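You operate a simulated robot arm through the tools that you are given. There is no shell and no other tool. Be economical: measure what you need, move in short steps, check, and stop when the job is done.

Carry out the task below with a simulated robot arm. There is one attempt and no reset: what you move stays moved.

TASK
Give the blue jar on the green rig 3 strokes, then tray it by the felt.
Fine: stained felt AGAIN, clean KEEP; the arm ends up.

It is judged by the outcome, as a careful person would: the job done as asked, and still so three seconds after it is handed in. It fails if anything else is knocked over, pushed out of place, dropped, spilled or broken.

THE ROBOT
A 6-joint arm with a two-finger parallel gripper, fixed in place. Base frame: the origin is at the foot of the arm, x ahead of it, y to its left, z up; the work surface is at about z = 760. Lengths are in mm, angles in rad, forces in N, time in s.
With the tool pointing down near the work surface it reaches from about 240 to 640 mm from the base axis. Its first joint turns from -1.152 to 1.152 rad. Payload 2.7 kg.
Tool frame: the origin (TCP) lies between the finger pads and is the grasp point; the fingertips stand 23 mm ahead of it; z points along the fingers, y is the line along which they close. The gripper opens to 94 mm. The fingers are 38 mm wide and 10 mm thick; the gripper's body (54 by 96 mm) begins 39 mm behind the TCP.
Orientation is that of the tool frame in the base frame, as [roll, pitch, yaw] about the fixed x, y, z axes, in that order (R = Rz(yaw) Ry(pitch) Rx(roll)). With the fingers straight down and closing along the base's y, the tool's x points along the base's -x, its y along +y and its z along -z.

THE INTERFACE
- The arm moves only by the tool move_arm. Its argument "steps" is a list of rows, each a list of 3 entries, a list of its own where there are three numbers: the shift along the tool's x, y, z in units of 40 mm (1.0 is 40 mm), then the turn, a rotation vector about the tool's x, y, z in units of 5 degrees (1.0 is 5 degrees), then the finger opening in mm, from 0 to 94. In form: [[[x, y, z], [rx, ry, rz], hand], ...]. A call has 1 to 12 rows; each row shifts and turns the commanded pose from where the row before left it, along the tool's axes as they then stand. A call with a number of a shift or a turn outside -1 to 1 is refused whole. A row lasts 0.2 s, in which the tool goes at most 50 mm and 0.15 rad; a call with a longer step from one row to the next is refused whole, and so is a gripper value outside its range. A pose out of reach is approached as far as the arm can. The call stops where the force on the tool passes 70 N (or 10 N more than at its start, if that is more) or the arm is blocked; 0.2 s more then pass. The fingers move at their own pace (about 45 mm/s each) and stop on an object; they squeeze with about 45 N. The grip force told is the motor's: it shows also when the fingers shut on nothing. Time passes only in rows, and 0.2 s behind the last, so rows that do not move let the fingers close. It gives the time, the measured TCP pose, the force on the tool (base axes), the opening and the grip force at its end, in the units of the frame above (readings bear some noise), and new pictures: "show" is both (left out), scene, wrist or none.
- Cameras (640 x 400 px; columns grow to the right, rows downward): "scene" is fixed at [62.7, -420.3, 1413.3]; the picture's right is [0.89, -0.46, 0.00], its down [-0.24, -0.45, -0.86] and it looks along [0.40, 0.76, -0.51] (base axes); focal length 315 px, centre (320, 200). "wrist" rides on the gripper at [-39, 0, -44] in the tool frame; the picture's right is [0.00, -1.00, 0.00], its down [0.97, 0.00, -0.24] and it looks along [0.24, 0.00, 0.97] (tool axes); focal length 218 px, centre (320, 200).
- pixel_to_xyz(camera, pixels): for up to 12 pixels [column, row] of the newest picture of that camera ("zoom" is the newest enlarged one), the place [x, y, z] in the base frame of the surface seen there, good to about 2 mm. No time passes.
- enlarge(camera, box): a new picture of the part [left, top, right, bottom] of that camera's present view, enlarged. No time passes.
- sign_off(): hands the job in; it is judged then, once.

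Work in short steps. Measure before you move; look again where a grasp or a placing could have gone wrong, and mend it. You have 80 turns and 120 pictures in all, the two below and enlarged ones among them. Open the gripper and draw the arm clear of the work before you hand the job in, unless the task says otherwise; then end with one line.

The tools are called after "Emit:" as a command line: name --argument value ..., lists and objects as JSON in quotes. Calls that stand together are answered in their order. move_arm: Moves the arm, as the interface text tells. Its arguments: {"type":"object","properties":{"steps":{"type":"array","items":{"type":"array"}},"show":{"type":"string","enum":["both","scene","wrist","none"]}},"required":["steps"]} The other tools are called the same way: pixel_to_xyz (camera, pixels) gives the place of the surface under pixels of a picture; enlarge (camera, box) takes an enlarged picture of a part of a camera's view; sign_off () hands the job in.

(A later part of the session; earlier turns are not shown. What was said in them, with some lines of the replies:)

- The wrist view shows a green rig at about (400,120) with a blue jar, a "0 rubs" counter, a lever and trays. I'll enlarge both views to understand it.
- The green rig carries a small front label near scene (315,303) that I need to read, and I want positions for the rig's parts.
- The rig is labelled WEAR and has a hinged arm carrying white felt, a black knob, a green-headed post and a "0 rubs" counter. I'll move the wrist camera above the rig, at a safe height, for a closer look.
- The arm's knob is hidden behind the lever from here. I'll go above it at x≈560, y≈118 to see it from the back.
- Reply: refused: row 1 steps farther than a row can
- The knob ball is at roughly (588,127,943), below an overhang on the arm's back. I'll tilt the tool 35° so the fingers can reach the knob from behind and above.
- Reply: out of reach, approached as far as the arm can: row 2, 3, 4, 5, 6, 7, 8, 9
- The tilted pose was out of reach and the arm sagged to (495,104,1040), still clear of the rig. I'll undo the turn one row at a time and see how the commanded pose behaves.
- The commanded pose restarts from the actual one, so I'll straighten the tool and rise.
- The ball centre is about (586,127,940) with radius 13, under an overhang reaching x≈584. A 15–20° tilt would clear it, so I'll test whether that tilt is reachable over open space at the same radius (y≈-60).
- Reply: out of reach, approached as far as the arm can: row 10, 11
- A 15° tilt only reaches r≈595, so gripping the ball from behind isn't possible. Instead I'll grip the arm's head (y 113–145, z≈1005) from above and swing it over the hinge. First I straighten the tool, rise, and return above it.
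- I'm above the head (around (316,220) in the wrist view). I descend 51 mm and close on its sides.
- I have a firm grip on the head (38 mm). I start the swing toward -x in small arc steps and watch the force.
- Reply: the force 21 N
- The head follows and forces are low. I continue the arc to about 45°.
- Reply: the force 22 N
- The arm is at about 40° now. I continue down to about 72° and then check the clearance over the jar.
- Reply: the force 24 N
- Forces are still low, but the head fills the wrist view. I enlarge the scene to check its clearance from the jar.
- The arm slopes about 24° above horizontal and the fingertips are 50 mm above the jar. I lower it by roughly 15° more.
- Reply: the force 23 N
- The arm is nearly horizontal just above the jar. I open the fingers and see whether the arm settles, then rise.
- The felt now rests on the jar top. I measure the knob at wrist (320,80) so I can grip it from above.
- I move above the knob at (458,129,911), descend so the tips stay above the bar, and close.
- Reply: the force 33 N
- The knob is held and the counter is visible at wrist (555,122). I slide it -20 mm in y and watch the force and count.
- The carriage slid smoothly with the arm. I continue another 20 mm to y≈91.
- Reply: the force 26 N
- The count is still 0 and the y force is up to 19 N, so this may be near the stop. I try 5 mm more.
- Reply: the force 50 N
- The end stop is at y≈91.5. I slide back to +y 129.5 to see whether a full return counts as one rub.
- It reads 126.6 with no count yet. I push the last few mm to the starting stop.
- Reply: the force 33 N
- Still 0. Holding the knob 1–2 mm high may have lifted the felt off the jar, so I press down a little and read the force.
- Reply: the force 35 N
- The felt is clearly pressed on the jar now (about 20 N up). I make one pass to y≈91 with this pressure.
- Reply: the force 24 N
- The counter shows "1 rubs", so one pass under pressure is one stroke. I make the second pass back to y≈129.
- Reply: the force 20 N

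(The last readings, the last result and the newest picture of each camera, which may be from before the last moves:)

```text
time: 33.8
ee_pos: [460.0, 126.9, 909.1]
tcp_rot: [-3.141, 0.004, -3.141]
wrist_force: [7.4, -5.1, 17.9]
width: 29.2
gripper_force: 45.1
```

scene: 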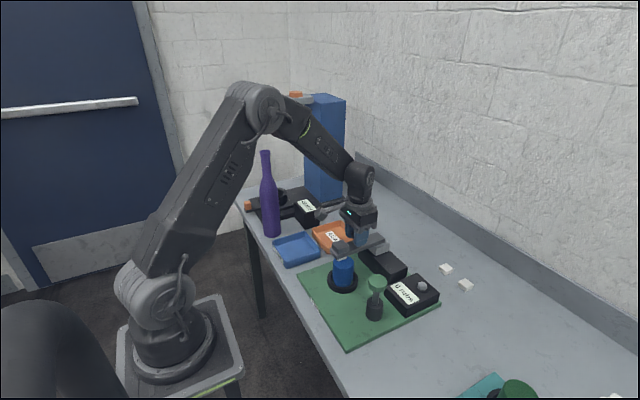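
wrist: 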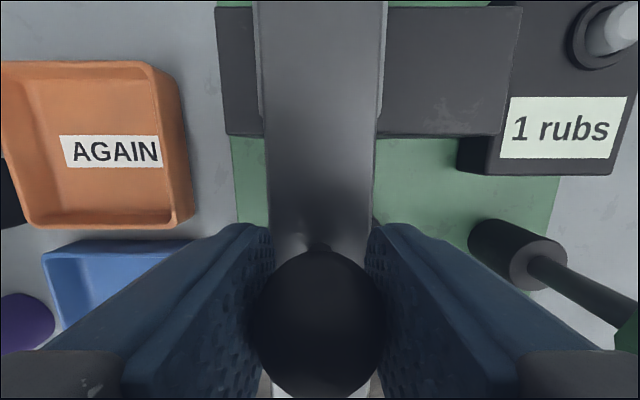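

It still shows 1 at y=126.9. I push the last 2–3 mm to the stop and look.

Emit:
move_arm --steps '[[[0, 0.05, 0], [0, 0, 0], 15], [[0, 0.03, 0], [0, 0, 0], 15], [[0, 0, 0], [0, 0, 0], 15]]' --show "wrist"

```text
time: 34.6
ee_pos: [459.4, 128.8, 909.5]
tcp_rot: [-3.141, 0.004, -3.142]
wrist_force: [4.4, -25.8, 21.5]
width: 29.1
gripper_force: 44.5
```

wrist: 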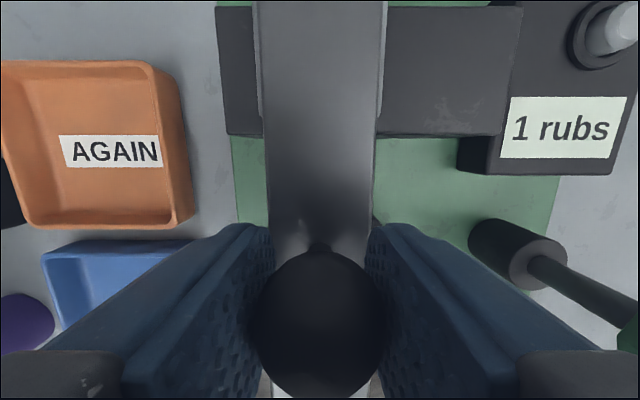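

Still 1 at the stop. I make the next pass to the -y end with pressure and read the counter there.

Emit:
move_arm --steps '[[[0, -0.14, 0.02], [0, 0, 0], 15], [[0, -0.14, 0], [0, 0, 0], 15], [[0, -0.14, 0], [0, 0, 0], 15], [[0, -0.14, 0], [0, 0, 0], 15], [[0, -0.14, 0], [0, 0, 0], 15], [[0, -0.14, 0], [0, 0, 0], 15], [[0, -0.1, 0], [0, 0, 0], 15], [[0, -0.04, 0], [0, 0, 0], 15], [[0, 0, 0], [0, 0, 0], 15]]' --show "wrist"

```text
time: 36.6
ee_pos: [459.1, 92.7, 906.9]
tcp_rot: [3.141, 0.0, 3.141]
wrist_force: [-0.2, 9.4, 9.9]
width: 29.0
gripper_force: 44.3
```

wrist: 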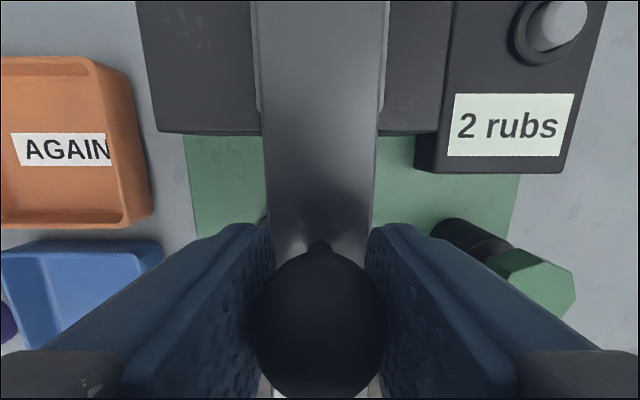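

It now shows "2 rubs", so the count ticks at the -y end of a pressed cycle. I return to the start stop, then make the third pass.

Emit:
move_arm --steps '[[[0, 0.14, 0], [0, 0, 0], 15], [[0, 0.14, 0], [0, 0, 0], 15], [[0, 0.14, 0], [0, 0, 0], 15], [[0, 0.14, 0], [0, 0, 0], 15], [[0, 0.14, 0], [0, 0, 0], 15], [[0, 0.14, 0], [0, 0, 0], 15], [[0, 0.1, 0], [0, 0, 0], 15], [[0, 0.04, 0], [0, 0, 0], 15], [[0, 0.02, 0], [0, 0, 0], 15], [[0, 0, 0], [0, 0, 0], 15]]' --show "wrist"

```text
time: 38.8
ee_pos: [459.8, 128.4, 906.9]
tcp_rot: [-3.14, -0.001, 3.14]
wrist_force: [1.5, -33.0, -8.3]
width: 29.0
gripper_force: 45.3
```

wrist: 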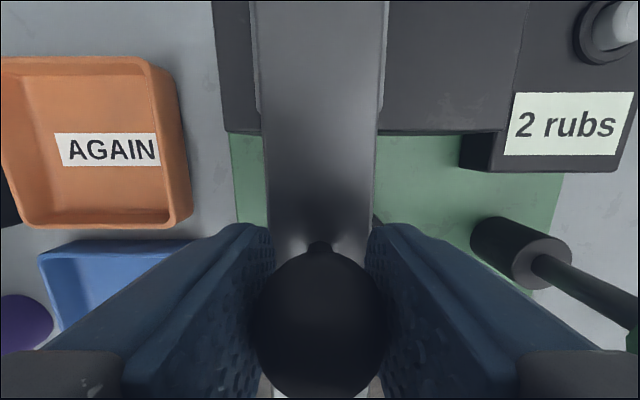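

The count is still 2 and fz is -8, so pressure is low. I press 2 mm more and do the third pass.

Emit:
move_arm --steps '[[[0, -0.03, 0.06], [0, 0, 0], 15], [[0, -0.14, 0], [0, 0, 0], 15], [[0, -0.14, 0], [0, 0, 0], 15], [[0, -0.14, 0], [0, 0, 0], 15], [[0, -0.14, 0], [0, 0, 0], 15], [[0, -0.14, 0], [0, 0, 0], 15], [[0, -0.14, 0], [0, 0, 0], 15], [[0, -0.1, 0], [0, 0, 0], 15], [[0, -0.02, 0], [0, 0, 0], 15], [[0, 0, 0], [0, 0, 0], 15]]' --show "wrist"

```text
time: 41.0
ee_pos: [459.2, 91.9, 906.0]
tcp_rot: [3.141, 0.006, -3.14]
wrist_force: [-14.7, 14.1, 25.3]
width: 29.1
gripper_force: 44.7
```

wrist: 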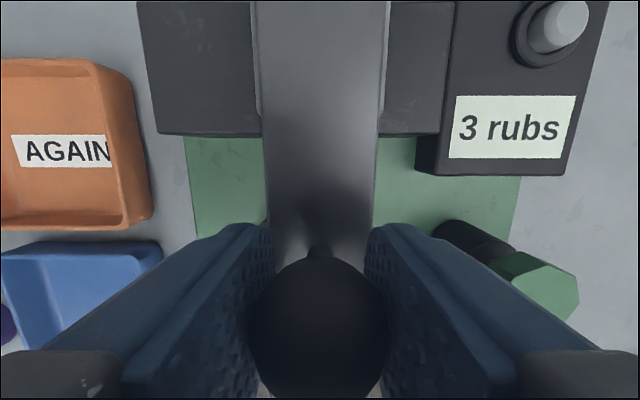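

"3 rubs" is reached. Next I open, shift the grip 12 mm toward +x and about 8 mm up on the knob so the head block clears the gripper, and close again before lifting.

Emit:
move_arm --steps '[[[0, 0, 0], [0, 0, 0], 45], [[0, 0, 0], [0, 0, 0], 45], [[-0.28, 0, -0.22], [0, 0, 0], 45], [[0, 0, 0], [0, 0, 0], 45], [[0, 0, 0], [0, 0, 0], 15], [[0, 0, 0], [0, 0, 0], 15], [[0, 0, 0], [0, 0, 0], 15]]'

```text
time: 42.6
ee_pos: [471.0, 91.8, 913.1]
tcp_rot: [-3.141, 0.001, -3.141]
wrist_force: [-0.5, 8.3, -4.0]
width: 29.2
gripper_force: 44.7
```

scene: 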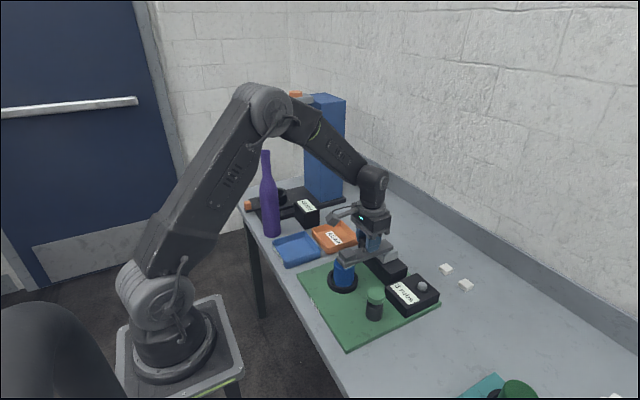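
wrist: 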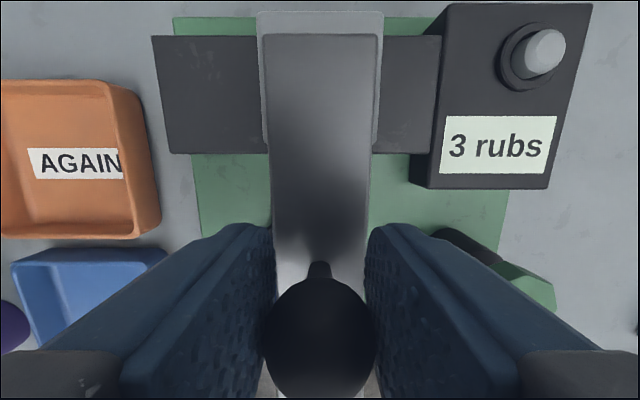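

The green post looks shorter in the scene, at (375,297). I check that before lifting.

Emit:
enlarge --camera "scene" --box '[310, 220, 450, 350]'

Emit:
pixel_to_xyz --camera "scene" --pixels '[[375, 291], [375, 297], [375, 312]]'

```text
3.08 times, centred on (380, 285) of scene
```

zoom: 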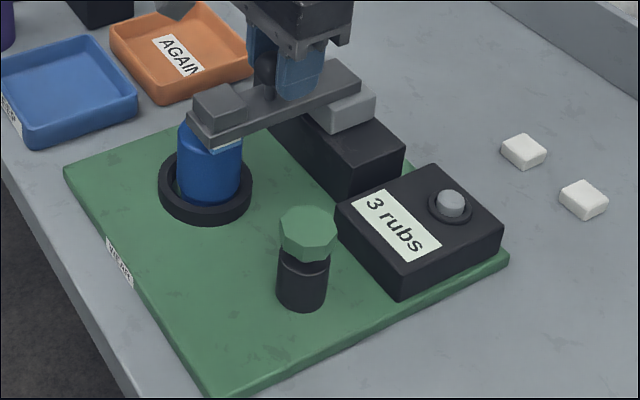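

```text
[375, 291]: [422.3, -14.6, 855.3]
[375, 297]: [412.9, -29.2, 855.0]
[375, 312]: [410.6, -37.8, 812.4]
```

The plunger has dropped, apparently as a rig indicator, and the arm is free to lift. I raise the knob along its arc about the hinge (534,870), R≈86.

Emit:
move_arm --steps '[[[-0.255, 0, -0.378], [0, 0, 0], 15], [[-0.267, 0, -0.267], [0, 0, 0], 15], [[-0.31, 0, -0.215], [0, 0, 0], 15], [[-0.342, 0, -0.16], [0, 0, 0], 15], [[-0.365, 0, -0.098], [0, 0, 0], 15], [[-0.375, 0, -0.032], [0, 0, 0], 15], [[0, 0, 0], [0, 0, 0], 15]]'

Emit:
enlarge --camera "scene" --box '[310, 180, 450, 320]'

```text
time: 44.2
ee_pos: [547.5, 91.3, 958.8]
tcp_rot: [3.14, 0.002, 3.141]
wrist_force: [0.1, -0.9, 0.2]
width: 15.3
gripper_force: 0.1
```

scene: 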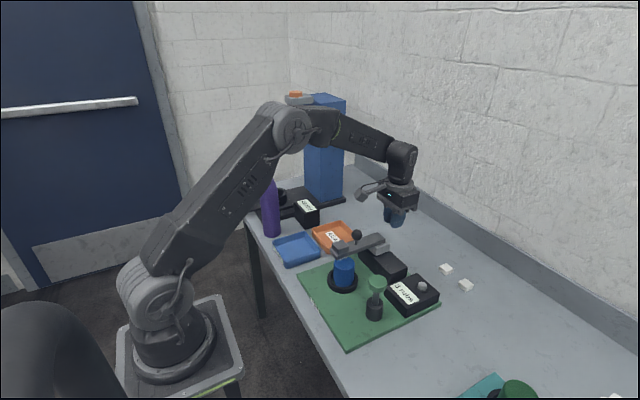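
wrist: 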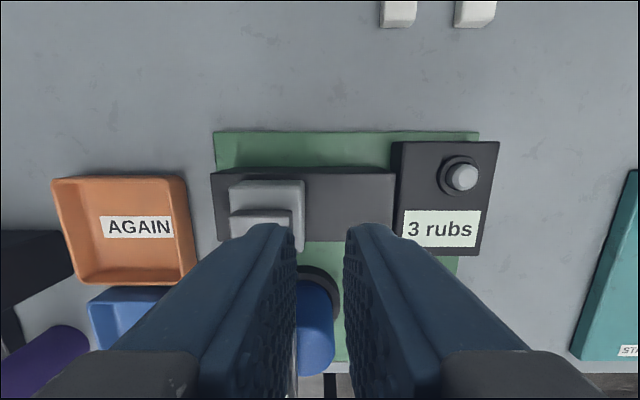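

```text
2.86 times, centred on (380, 250) of scene
```

zoom: 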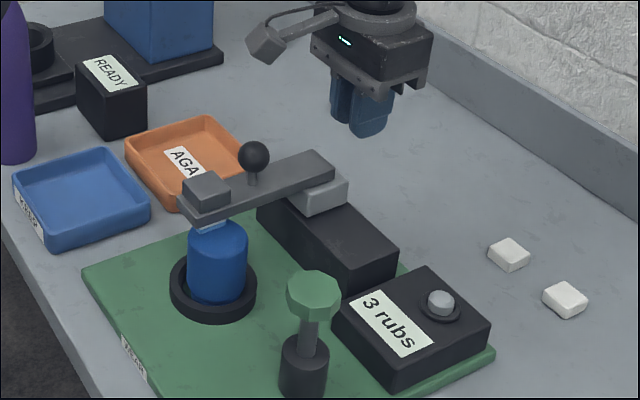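

The knob slipped out of the edge grip. The arm fell back on the jar, the spring carriage returned to +y and the count is still 3. I'll lift by the head instead, reversing the path that worked: first go above the head.

Emit:
move_arm --steps '[[[0, 0, -1], [0, 0, 0], 40], [[0.76, 0.47, 0], [0, 0, 0], 60], [[0.76, 0.47, 0], [0, 0, 0], 80], [[0.8, 0, 0], [0, 0, 0], 80], [[0.8, 0, 0], [0, 0, 0], 80], [[0.72, 0, 0], [0, 0, 0], 80], [[0, 0, 0], [0, 0, 0], 80]]' --show "wrist"

Emit:
pixel_to_xyz --camera "wrist" --pixels '[[320, 80], [320, 175], [300, 175], [340, 175]]'

```text
time: 45.8
ee_pos: [390.5, 132.0, 998.2]
tcp_rot: [-3.141, 0.001, 3.141]
wrist_force: [0.4, -1.2, 0.1]
width: 80.0
gripper_force: 0.1
```

wrist: 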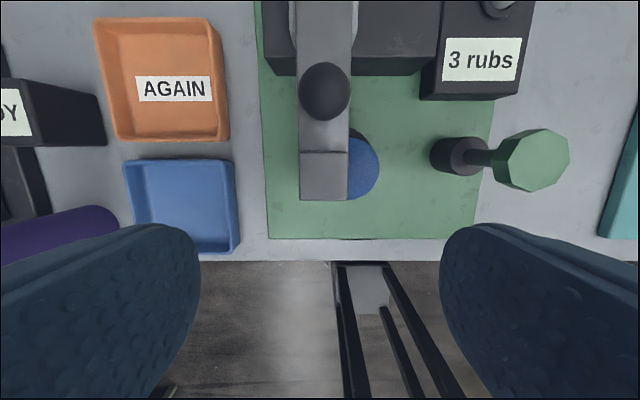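

```text
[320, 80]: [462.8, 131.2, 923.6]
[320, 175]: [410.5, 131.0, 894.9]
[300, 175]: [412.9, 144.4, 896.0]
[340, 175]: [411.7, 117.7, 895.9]
```

The head is at (411,129,895) and the count still reads 3. I descend around it and close.

Emit:
move_arm --steps '[[[-0.09, -0.075, 0.9], [0, 0, 0], 80], [[0, 0, 0.9], [0, 0, 0], 70], [[0, 0, 0.91], [0, 0, 0], 60], [[0, 0, 0], [0, 0, 0], 25], [[0, 0, 0], [0, 0, 0], 25], [[0, 0, 0], [0, 0, 0], 25], [[0, 0, 0], [0, 0, 0], 25]]' --show "scene"

Emit:
enlarge --camera "scene" --box '[310, 190, 420, 310]'

```text
time: 47.4
ee_pos: [395.7, 127.7, 889.1]
tcp_rot: [-3.141, 0.001, 3.141]
wrist_force: [0.1, 5.4, -2.2]
width: 37.7
gripper_force: 45.0
```

scene: 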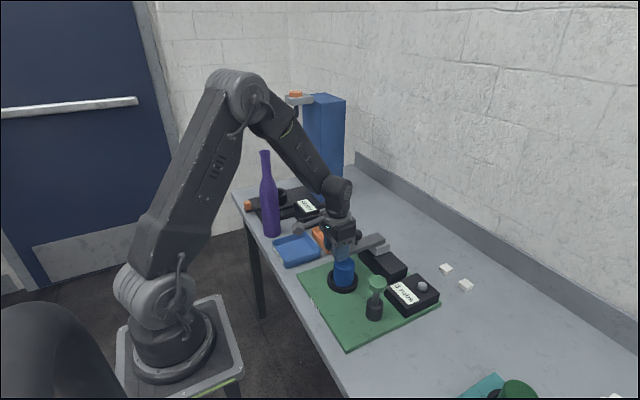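

```text
3.33 times, centred on (365, 250) of scene
```

zoom: 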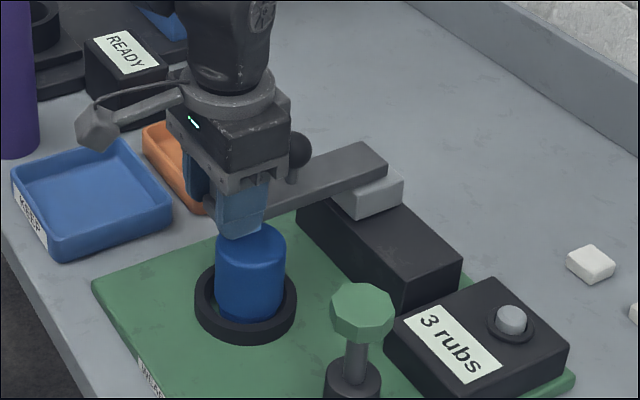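

The head is gripped at 37.7 mm. I lift it along the reverse arc.

Emit:
move_arm --steps '[[[-0.02, 0, -0.28], [0, 0, 0], 25], [[-0.06, 0, -0.28], [0, 0, 0], 25], [[-0.08, 0, -0.27], [0, 0, 0], 25], [[-0.1, 0, -0.27], [0, 0, 0], 25], [[-0.12, 0, -0.26], [0, 0, 0], 25], [[-0.15, 0, -0.24], [0, 0, 0], 25], [[-0.165, 0, -0.23], [0, 0, 0], 25], [[-0.185, 0, -0.215], [0, 0, 0], 25], [[-0.2, 0, -0.2], [0, 0, 0], 25], [[-0.22, 0, -0.18], [0, 0, 0], 25], [[0, 0, 0], [0, 0, 0], 25]]'

```text
time: 49.8
ee_pos: [447.8, 127.6, 989.5]
tcp_rot: [3.141, -0.002, -3.14]
wrist_force: [-17.8, 4.6, 6.2]
width: 37.4
gripper_force: 44.9
```

scene: 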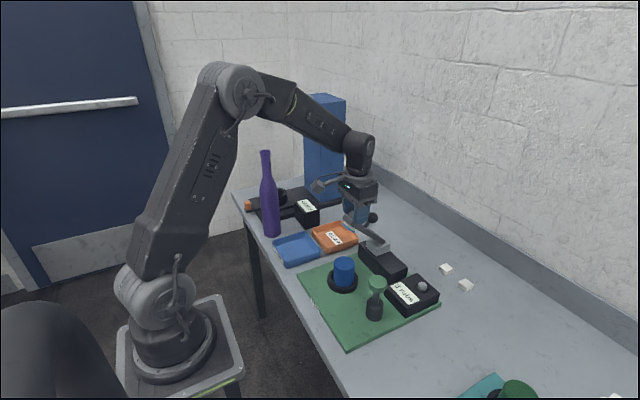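
wrist: 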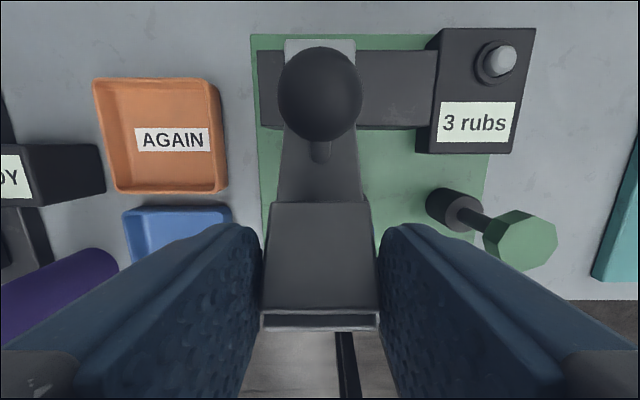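

The lift is going well. I continue the arc to fully upright.

Emit:
move_arm --steps '[[[-0.24, 0, -0.16], [0, 0, 0], 25], [[-0.24, 0, -0.14], [0, 0, 0], 25], [[-0.26, 0, -0.12], [0, 0, 0], 25], [[-0.265, 0, -0.09], [0, 0, 0], 25], [[-0.275, 0, -0.07], [0, 0, 0], 25], [[-0.275, 0, -0.045], [0, 0, 0], 25], [[-0.28, 0, -0.02], [0, 0, 0], 25], [[-0.28, 0, 0.0], [0, 0, 0], 25], [[-0.28, 0, 0.03], [0, 0, 0], 25], [[-0.2, 0, 0.03], [0, 0, 0], 25], [[0, 0, 0], [0, 0, 0], 25]]'

```text
time: 52.2
ee_pos: [552.2, 127.8, 1011.7]
tcp_rot: [-3.141, -0.001, -3.141]
wrist_force: [-9.7, 4.1, 6.0]
width: 33.5
gripper_force: 44.6
```

scene: 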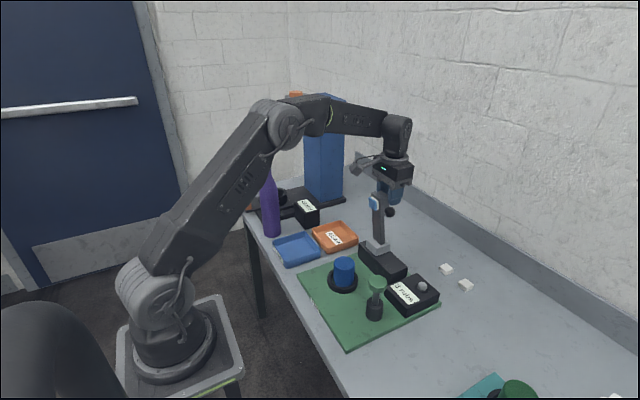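
wrist: 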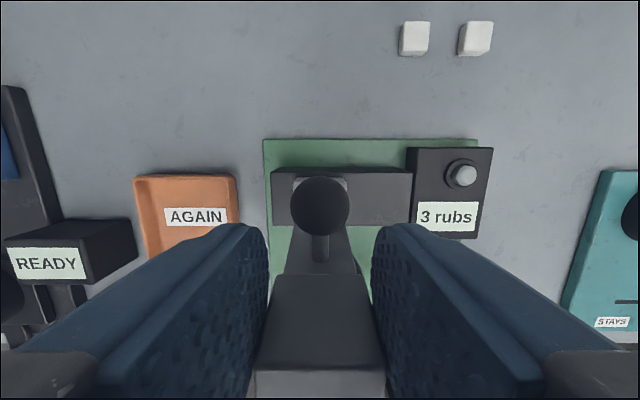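

The arm is nearly upright and the felt looks blue. I carry it a further 12 mm back to its rest stop, then inspect the felt.

Emit:
move_arm --steps '[[[-0.15, 0, 0.03], [0, 0, 0], 25], [[-0.15, 0, 0.03], [0, 0, 0], 25], [[0, 0, 0], [0, 0, 0], 25]]' --show "scene"

Emit:
enlarge --camera "scene" --box '[350, 160, 430, 260]'

```text
time: 53.0
ee_pos: [563.3, 127.6, 1009.9]
tcp_rot: [3.141, 0.002, -3.141]
wrist_force: [-8.6, 5.1, 10.1]
width: 33.6
gripper_force: 44.7
```

scene: 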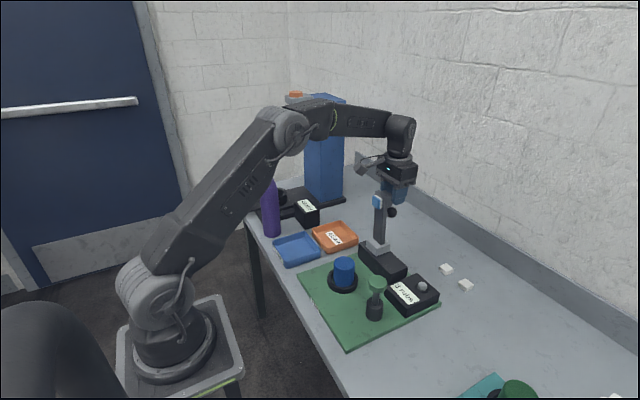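

```text
4.00 times, centred on (390, 210) of scene
```

zoom: 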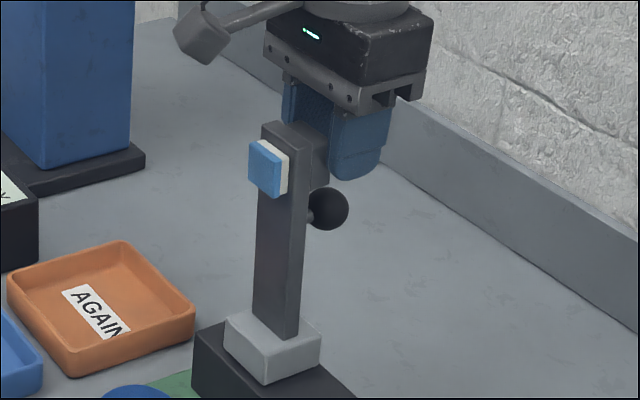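

The felt face is stained blue, so the jar goes in AGAIN (orange). The arm is about vertical, so I pull it a bit farther back before releasing.

Emit:
move_arm --steps '[[[-0.18, 0, 0.03], [0, 0, 0], 25], [[-0.18, 0, 0.03], [0, 0, 0], 25], [[0, 0, 0], [0, 0, 0], 25]]' --show "scene"

Emit:
enlarge --camera "scene" --box '[350, 160, 430, 260]'

```text
time: 53.8
ee_pos: [579.3, 127.5, 1005.6]
tcp_rot: [3.141, 0.001, 3.141]
wrist_force: [-8.9, 4.8, 4.2]
width: 33.6
gripper_force: 44.9
```

scene: 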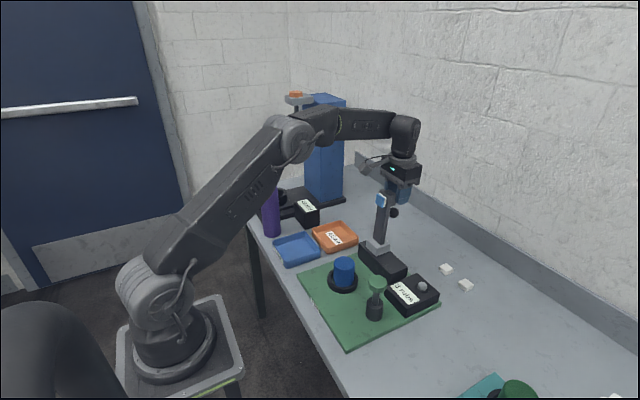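

```text
4.00 times, centred on (390, 210) of scene
```

zoom: 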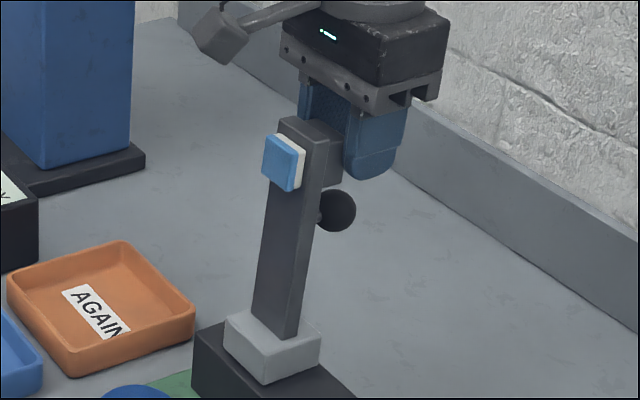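

It now leans back past vertical, as at the start. I release and rise.

Emit:
move_arm --steps '[[[0, 0, 0], [0, 0, 0], 50], [[0, 0, 0], [0, 0, 0], 70], [[0, 0, 0], [0, 0, 0], 80], [[0, 0, -0.7], [0, 0, 0], 80], [[0, 0, -0.8], [0, 0, 0], 80], [[0, 0, 0], [0, 0, 0], 80]]'

Emit:
pixel_to_xyz --camera "scene" --pixels '[[343, 261], [343, 275], [334, 268], [353, 268]]'

```text
time: 55.2
ee_pos: [578.2, 125.8, 1068.6]
tcp_rot: [-3.141, 0.002, 3.141]
wrist_force: [0.2, -0.2, -0.1]
width: 80.2
gripper_force: 0.1
```

scene: 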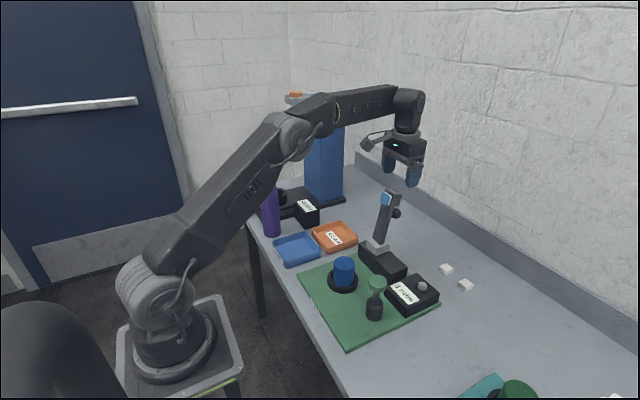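
wrist: 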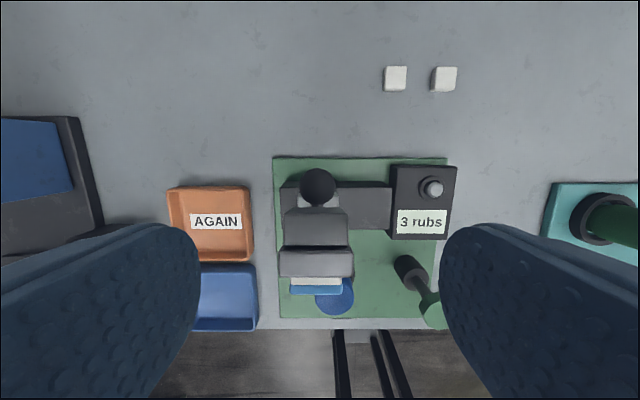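

```text
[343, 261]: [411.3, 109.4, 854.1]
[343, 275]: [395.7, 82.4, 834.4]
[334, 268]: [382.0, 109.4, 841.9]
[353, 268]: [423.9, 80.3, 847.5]
```

The arm stands up and the counter reads 3. I move above the jar at about (411,110) and measure it precisely.

Emit:
move_arm --steps '[[[0.9, 0, -0.2], [0, 0, 0], 94], [[0.9, 0, 0], [0, 0, 0], 94], [[0.9, -0.2, 0], [0, 0, 0], 94], [[0.9, -0.2, 0], [0, 0, 0], 94], [[0.58, 0, 0], [0, 0, 0], 94], [[0, 0, 1], [0, 0, 0], 94], [[0, 0, 1], [0, 0, 0], 94], [[0, 0, 0], [0, 0, 0], 94]]'

```text
time: 57.0
ee_pos: [412.9, 109.6, 993.1]
tcp_rot: [-3.141, 0.001, 3.141]
wrist_force: [0.0, 0.3, -0.2]
width: 94.2
gripper_force: 0.1
```

scene: 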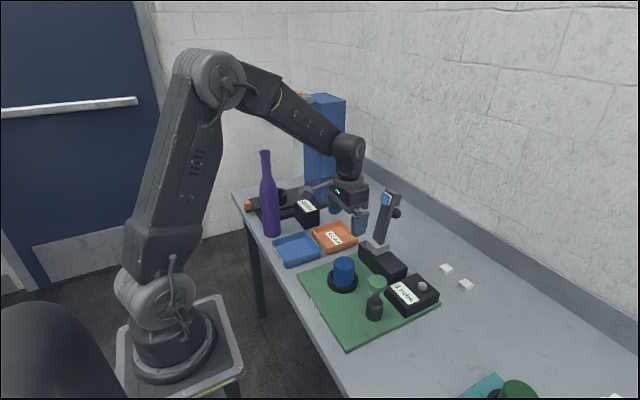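
wrist: 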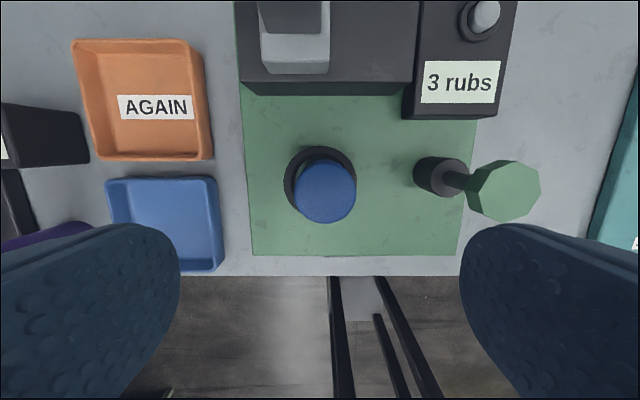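

The jar is at wrist (325,190). I measure its edges and the orange tray floor and rims.

Emit:
pixel_to_xyz --camera "wrist" --pixels '[[325, 192], [298, 192], [353, 192], [325, 165], [325, 218], [290, 170], [140, 75], [140, 130], [80, 44], [183, 44], [88, 157], [209, 156]]'

Emit:
enlarge --camera "wrist" --box '[60, 20, 380, 280]'

```text
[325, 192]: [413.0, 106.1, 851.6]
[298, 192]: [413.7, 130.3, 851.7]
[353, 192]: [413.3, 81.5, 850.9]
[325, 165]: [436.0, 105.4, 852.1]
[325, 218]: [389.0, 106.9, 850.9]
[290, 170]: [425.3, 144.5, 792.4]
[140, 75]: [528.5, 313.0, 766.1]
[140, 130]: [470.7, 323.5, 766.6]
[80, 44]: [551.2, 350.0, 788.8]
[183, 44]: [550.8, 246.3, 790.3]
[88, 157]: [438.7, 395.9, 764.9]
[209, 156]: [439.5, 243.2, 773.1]
```

```text
1.54 times, centred on (220, 150) of wrist
```

zoom: 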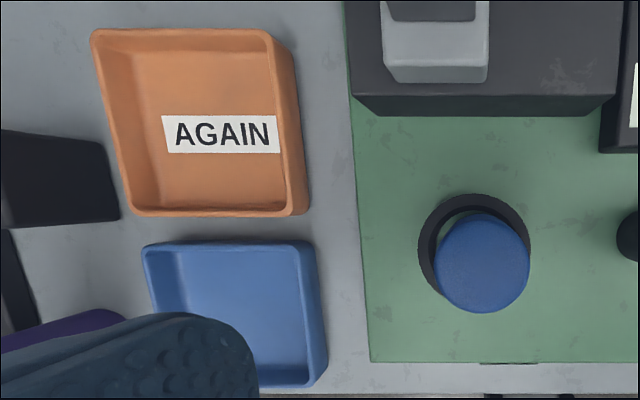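

The jar centre is (412,106) with radius 27 and top at 852. I descend to z=836 and close.

Emit:
move_arm --steps '[[[0.02, -0.09, 0.9], [0, 0, 0], 94], [[0, 0, 0.9], [0, 0, 0], 94], [[0, 0, 0.9], [0, 0, 0], 94], [[0, 0, 0.8], [0, 0, 0], 94], [[0, 0, 0.42], [0, 0, 0], 94], [[0, 0, 0], [0, 0, 0], 45], [[0, 0, 0], [0, 0, 0], 45], [[0, 0, 0], [0, 0, 0], 45], [[0, 0, 0], [0, 0, 0], 45]]'

```text
time: 59.0
ee_pos: [413.7, 106.7, 838.1]
tcp_rot: [-3.14, 0.002, -3.141]
wrist_force: [0.7, -0.9, -0.1]
width: 54.1
gripper_force: 45.3
```

scene: 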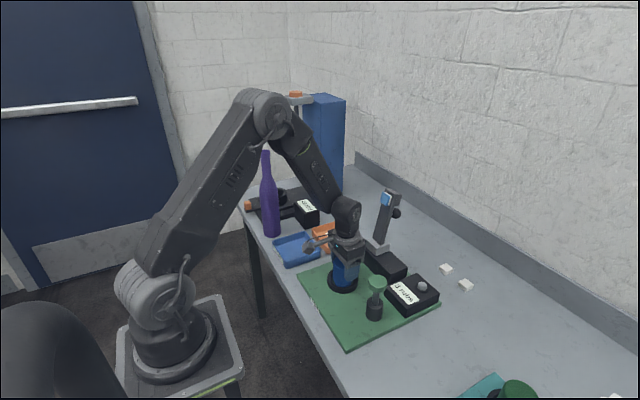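
wrist: 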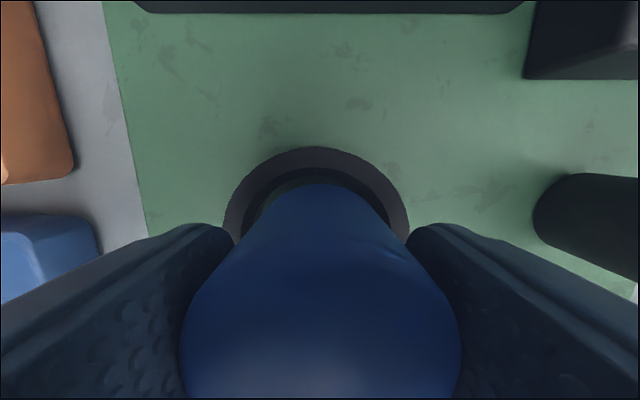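

The jar is held at 54 mm. I lift straight up and check the bottle's position before traversing.

Emit:
move_arm --steps '[[[0, 0, -0.4], [0, 0, 0], 45], [[0, 0, -0.8], [0, 0, 0], 45], [[0, 0, -1], [0, 0, 0], 45], [[0, 0, -0.8], [0, 0, 0], 45], [[0, 0, 0], [0, 0, 0], 45]]'

Emit:
pixel_to_xyz --camera "scene" --pixels '[[271, 232], [268, 190], [264, 155], [306, 208], [317, 215]]'

```text
time: 60.2
ee_pos: [412.4, 108.4, 959.4]
tcp_rot: [3.141, 0.002, 3.141]
wrist_force: [-0.1, 1.1, -1.6]
width: 54.3
gripper_force: 45.3
```

scene: 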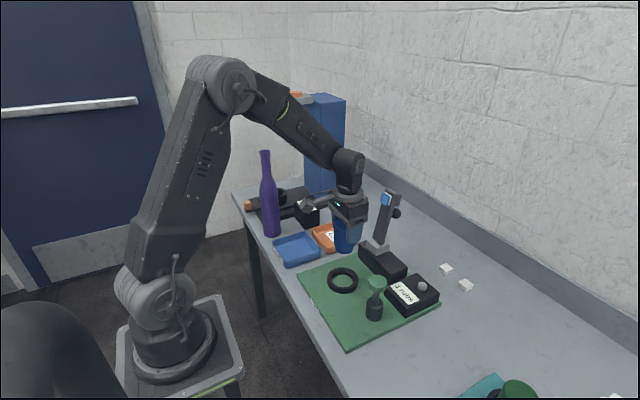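
wrist: 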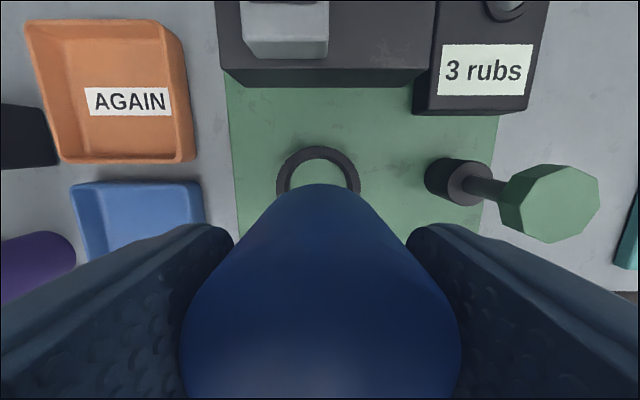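

```text
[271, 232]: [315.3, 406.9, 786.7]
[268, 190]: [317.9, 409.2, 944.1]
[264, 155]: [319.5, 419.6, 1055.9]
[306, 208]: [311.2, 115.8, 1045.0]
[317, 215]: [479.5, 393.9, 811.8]
```

The bottle at about (322,420) is clear of the route. I traverse +y first, then +x, to above the orange tray centre (497,298).

Emit:
move_arm --steps '[[[0, 0.8, 0], [0, 0, 0], 45], [[0, 0.8, 0], [0, 0, 0], 45], [[0, 0.8, 0], [0, 0, 0], 45], [[-0.3, 0.8, 0], [0, 0, 0], 45], [[-0.6, 0.8, 0], [0, 0, 0], 45], [[-0.6, 0.75, 0], [0, 0, 0], 45], [[-0.62, 0, 0], [0, 0, 0], 45], [[0, 0, 0], [0, 0, 0], 45]]'

Emit:
pixel_to_xyz --camera "wrist" --pixels '[[320, 140], [260, 140], [380, 140], [320, 100]]'

```text
time: 62.0
ee_pos: [496.1, 295.9, 957.8]
tcp_rot: [3.141, 0.0, 3.142]
wrist_force: [-0.8, -0.7, -3.1]
width: 54.2
gripper_force: 44.8
```

scene: 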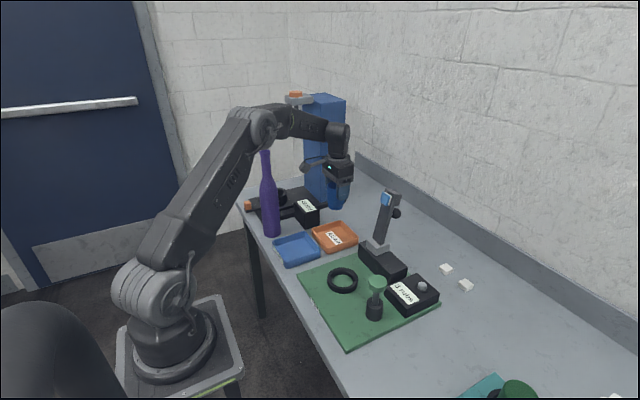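
wrist: 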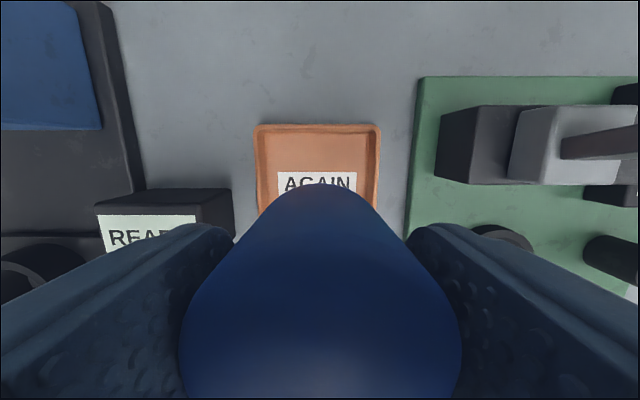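

```text
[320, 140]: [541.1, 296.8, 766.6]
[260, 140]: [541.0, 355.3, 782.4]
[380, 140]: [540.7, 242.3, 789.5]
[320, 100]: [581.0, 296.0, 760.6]
```

I'm centred over the tray. I descend to about 6 mm above the expected contact height.

Emit:
move_arm --steps '[[[0, 0.03, 0.8], [0, 0, 0], 45], [[0, 0, 0.8], [0, 0, 0], 45], [[0, 0, 0.8], [0, 0, 0], 45], [[0, 0, 0.5], [0, 0, 0], 45], [[0, 0, 0.25], [0, 0, 0], 45], [[0, 0, 0], [0, 0, 0], 45]]'

Emit:
enlarge --camera "scene" --box '[280, 150, 400, 280]'

```text
time: 63.4
ee_pos: [496.2, 297.6, 831.8]
tcp_rot: [-3.14, 0.001, -3.142]
wrist_force: [0.3, -0.1, -1.4]
width: 54.3
gripper_force: 45.2
```

scene: 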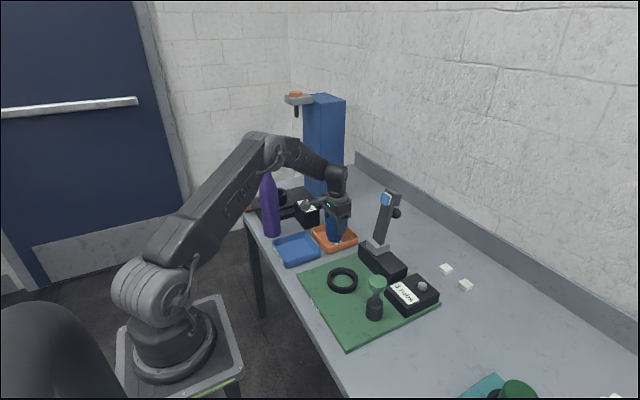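
wrist: 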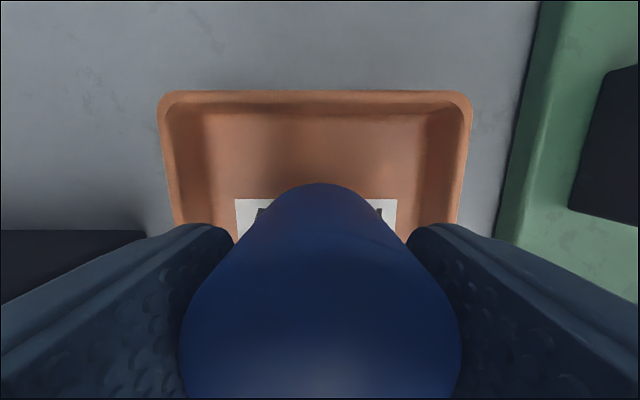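

```text
3.08 times, centred on (340, 215) of scene
```

zoom: 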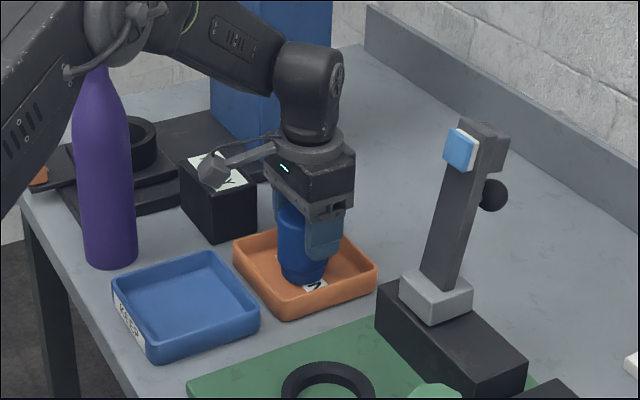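

The jar is just above the tray floor. I lower it in 2 mm rows and watch for contact.

Emit:
move_arm --steps '[[[0, 0, 0.05], [0, 0, 0], 45], [[0, 0, 0.05], [0, 0, 0], 45], [[0, 0, 0.04], [0, 0, 0], 45]]' --show "none"

```text
time: 64.2
ee_pos: [494.5, 299.1, 827.7]
tcp_rot: [3.141, 0.002, 3.141]
wrist_force: [-3.9, -2.5, 8.6]
width: 54.2
gripper_force: 44.6
```

Contact is made (8.6 N up). I open slowly and rise.

Emit:
move_arm --steps '[[[0, 0, 0], [0, 0, 0], 62], [[0, 0, 0], [0, 0, 0], 80], [[0, 0, 0], [0, 0, 0], 80], [[0, 0, -0.5], [0, 0, 0], 80], [[0, 0, -0.9], [0, 0, 0], 80], [[0, 0, -1], [0, 0, 0], 80], [[0, 0, -1], [0, 0, 0], 80], [[0, 0, -1], [0, 0, 0], 80], [[0, 0, 0], [0, 0, 0], 80]]'

Emit:
enlarge --camera "scene" --box '[240, 150, 480, 330]'

```text
time: 66.2
ee_pos: [496.3, 296.9, 1002.3]
tcp_rot: [3.141, 0.002, -3.141]
wrist_force: [0.3, 0.6, 0.3]
width: 80.0
gripper_force: 0.1
```

scene: 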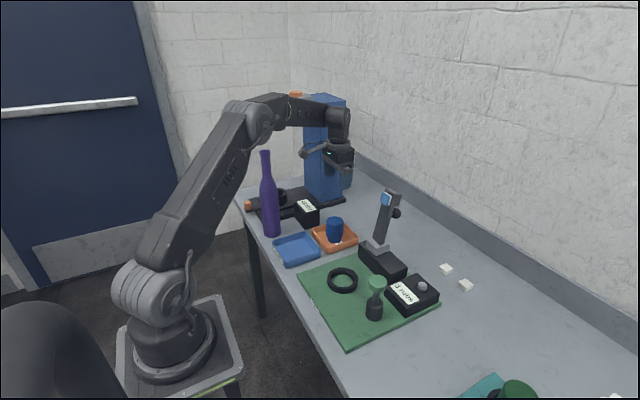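
wrist: 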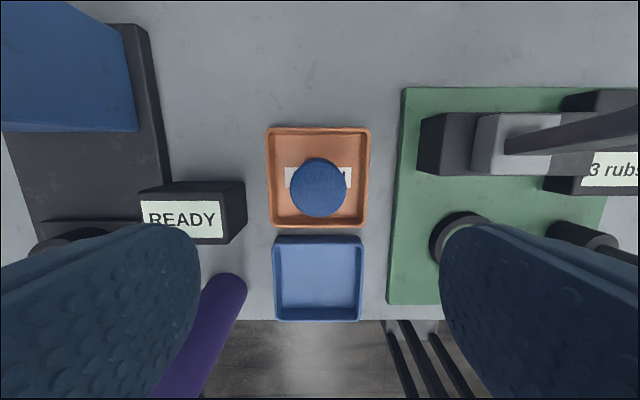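

```text
2.22 times, centred on (360, 240) of scene
```

zoom: 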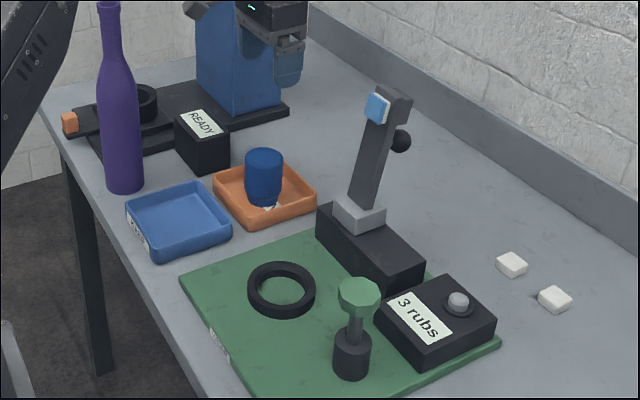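

The jar stands upright in AGAIN, the rig's arm is up, the counter reads 3 and nothing else has moved. I raise the robot a little more and hand in.

Emit:
move_arm --steps '[[[0.3, 0, -0.9], [0, 0, 0], 94], [[0.3, 0, -0.9], [0, 0, 0], 94], [[0, 0, -0.8], [0, 0, 0], 94], [[0, 0, 0], [0, 0, 0], 94]]' --show "scene"

```text
time: 67.2
ee_pos: [471.6, 296.6, 1105.2]
tcp_rot: [-3.141, 0.001, -3.141]
wrist_force: [-0.5, 0.2, -0.3]
width: 93.8
gripper_force: 0.1
```

scene: 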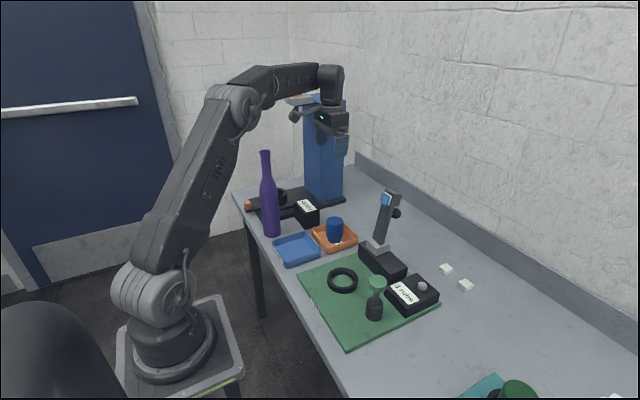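

Emit:
sign_off

```text
The job is handed in.
```

The blue jar got 3 counted strokes, the felt came up stained blue, and the jar now stands in the AGAIN tray with the rig's arm left up; before those, one full out-and-back pass at too little pressure went uncounted.
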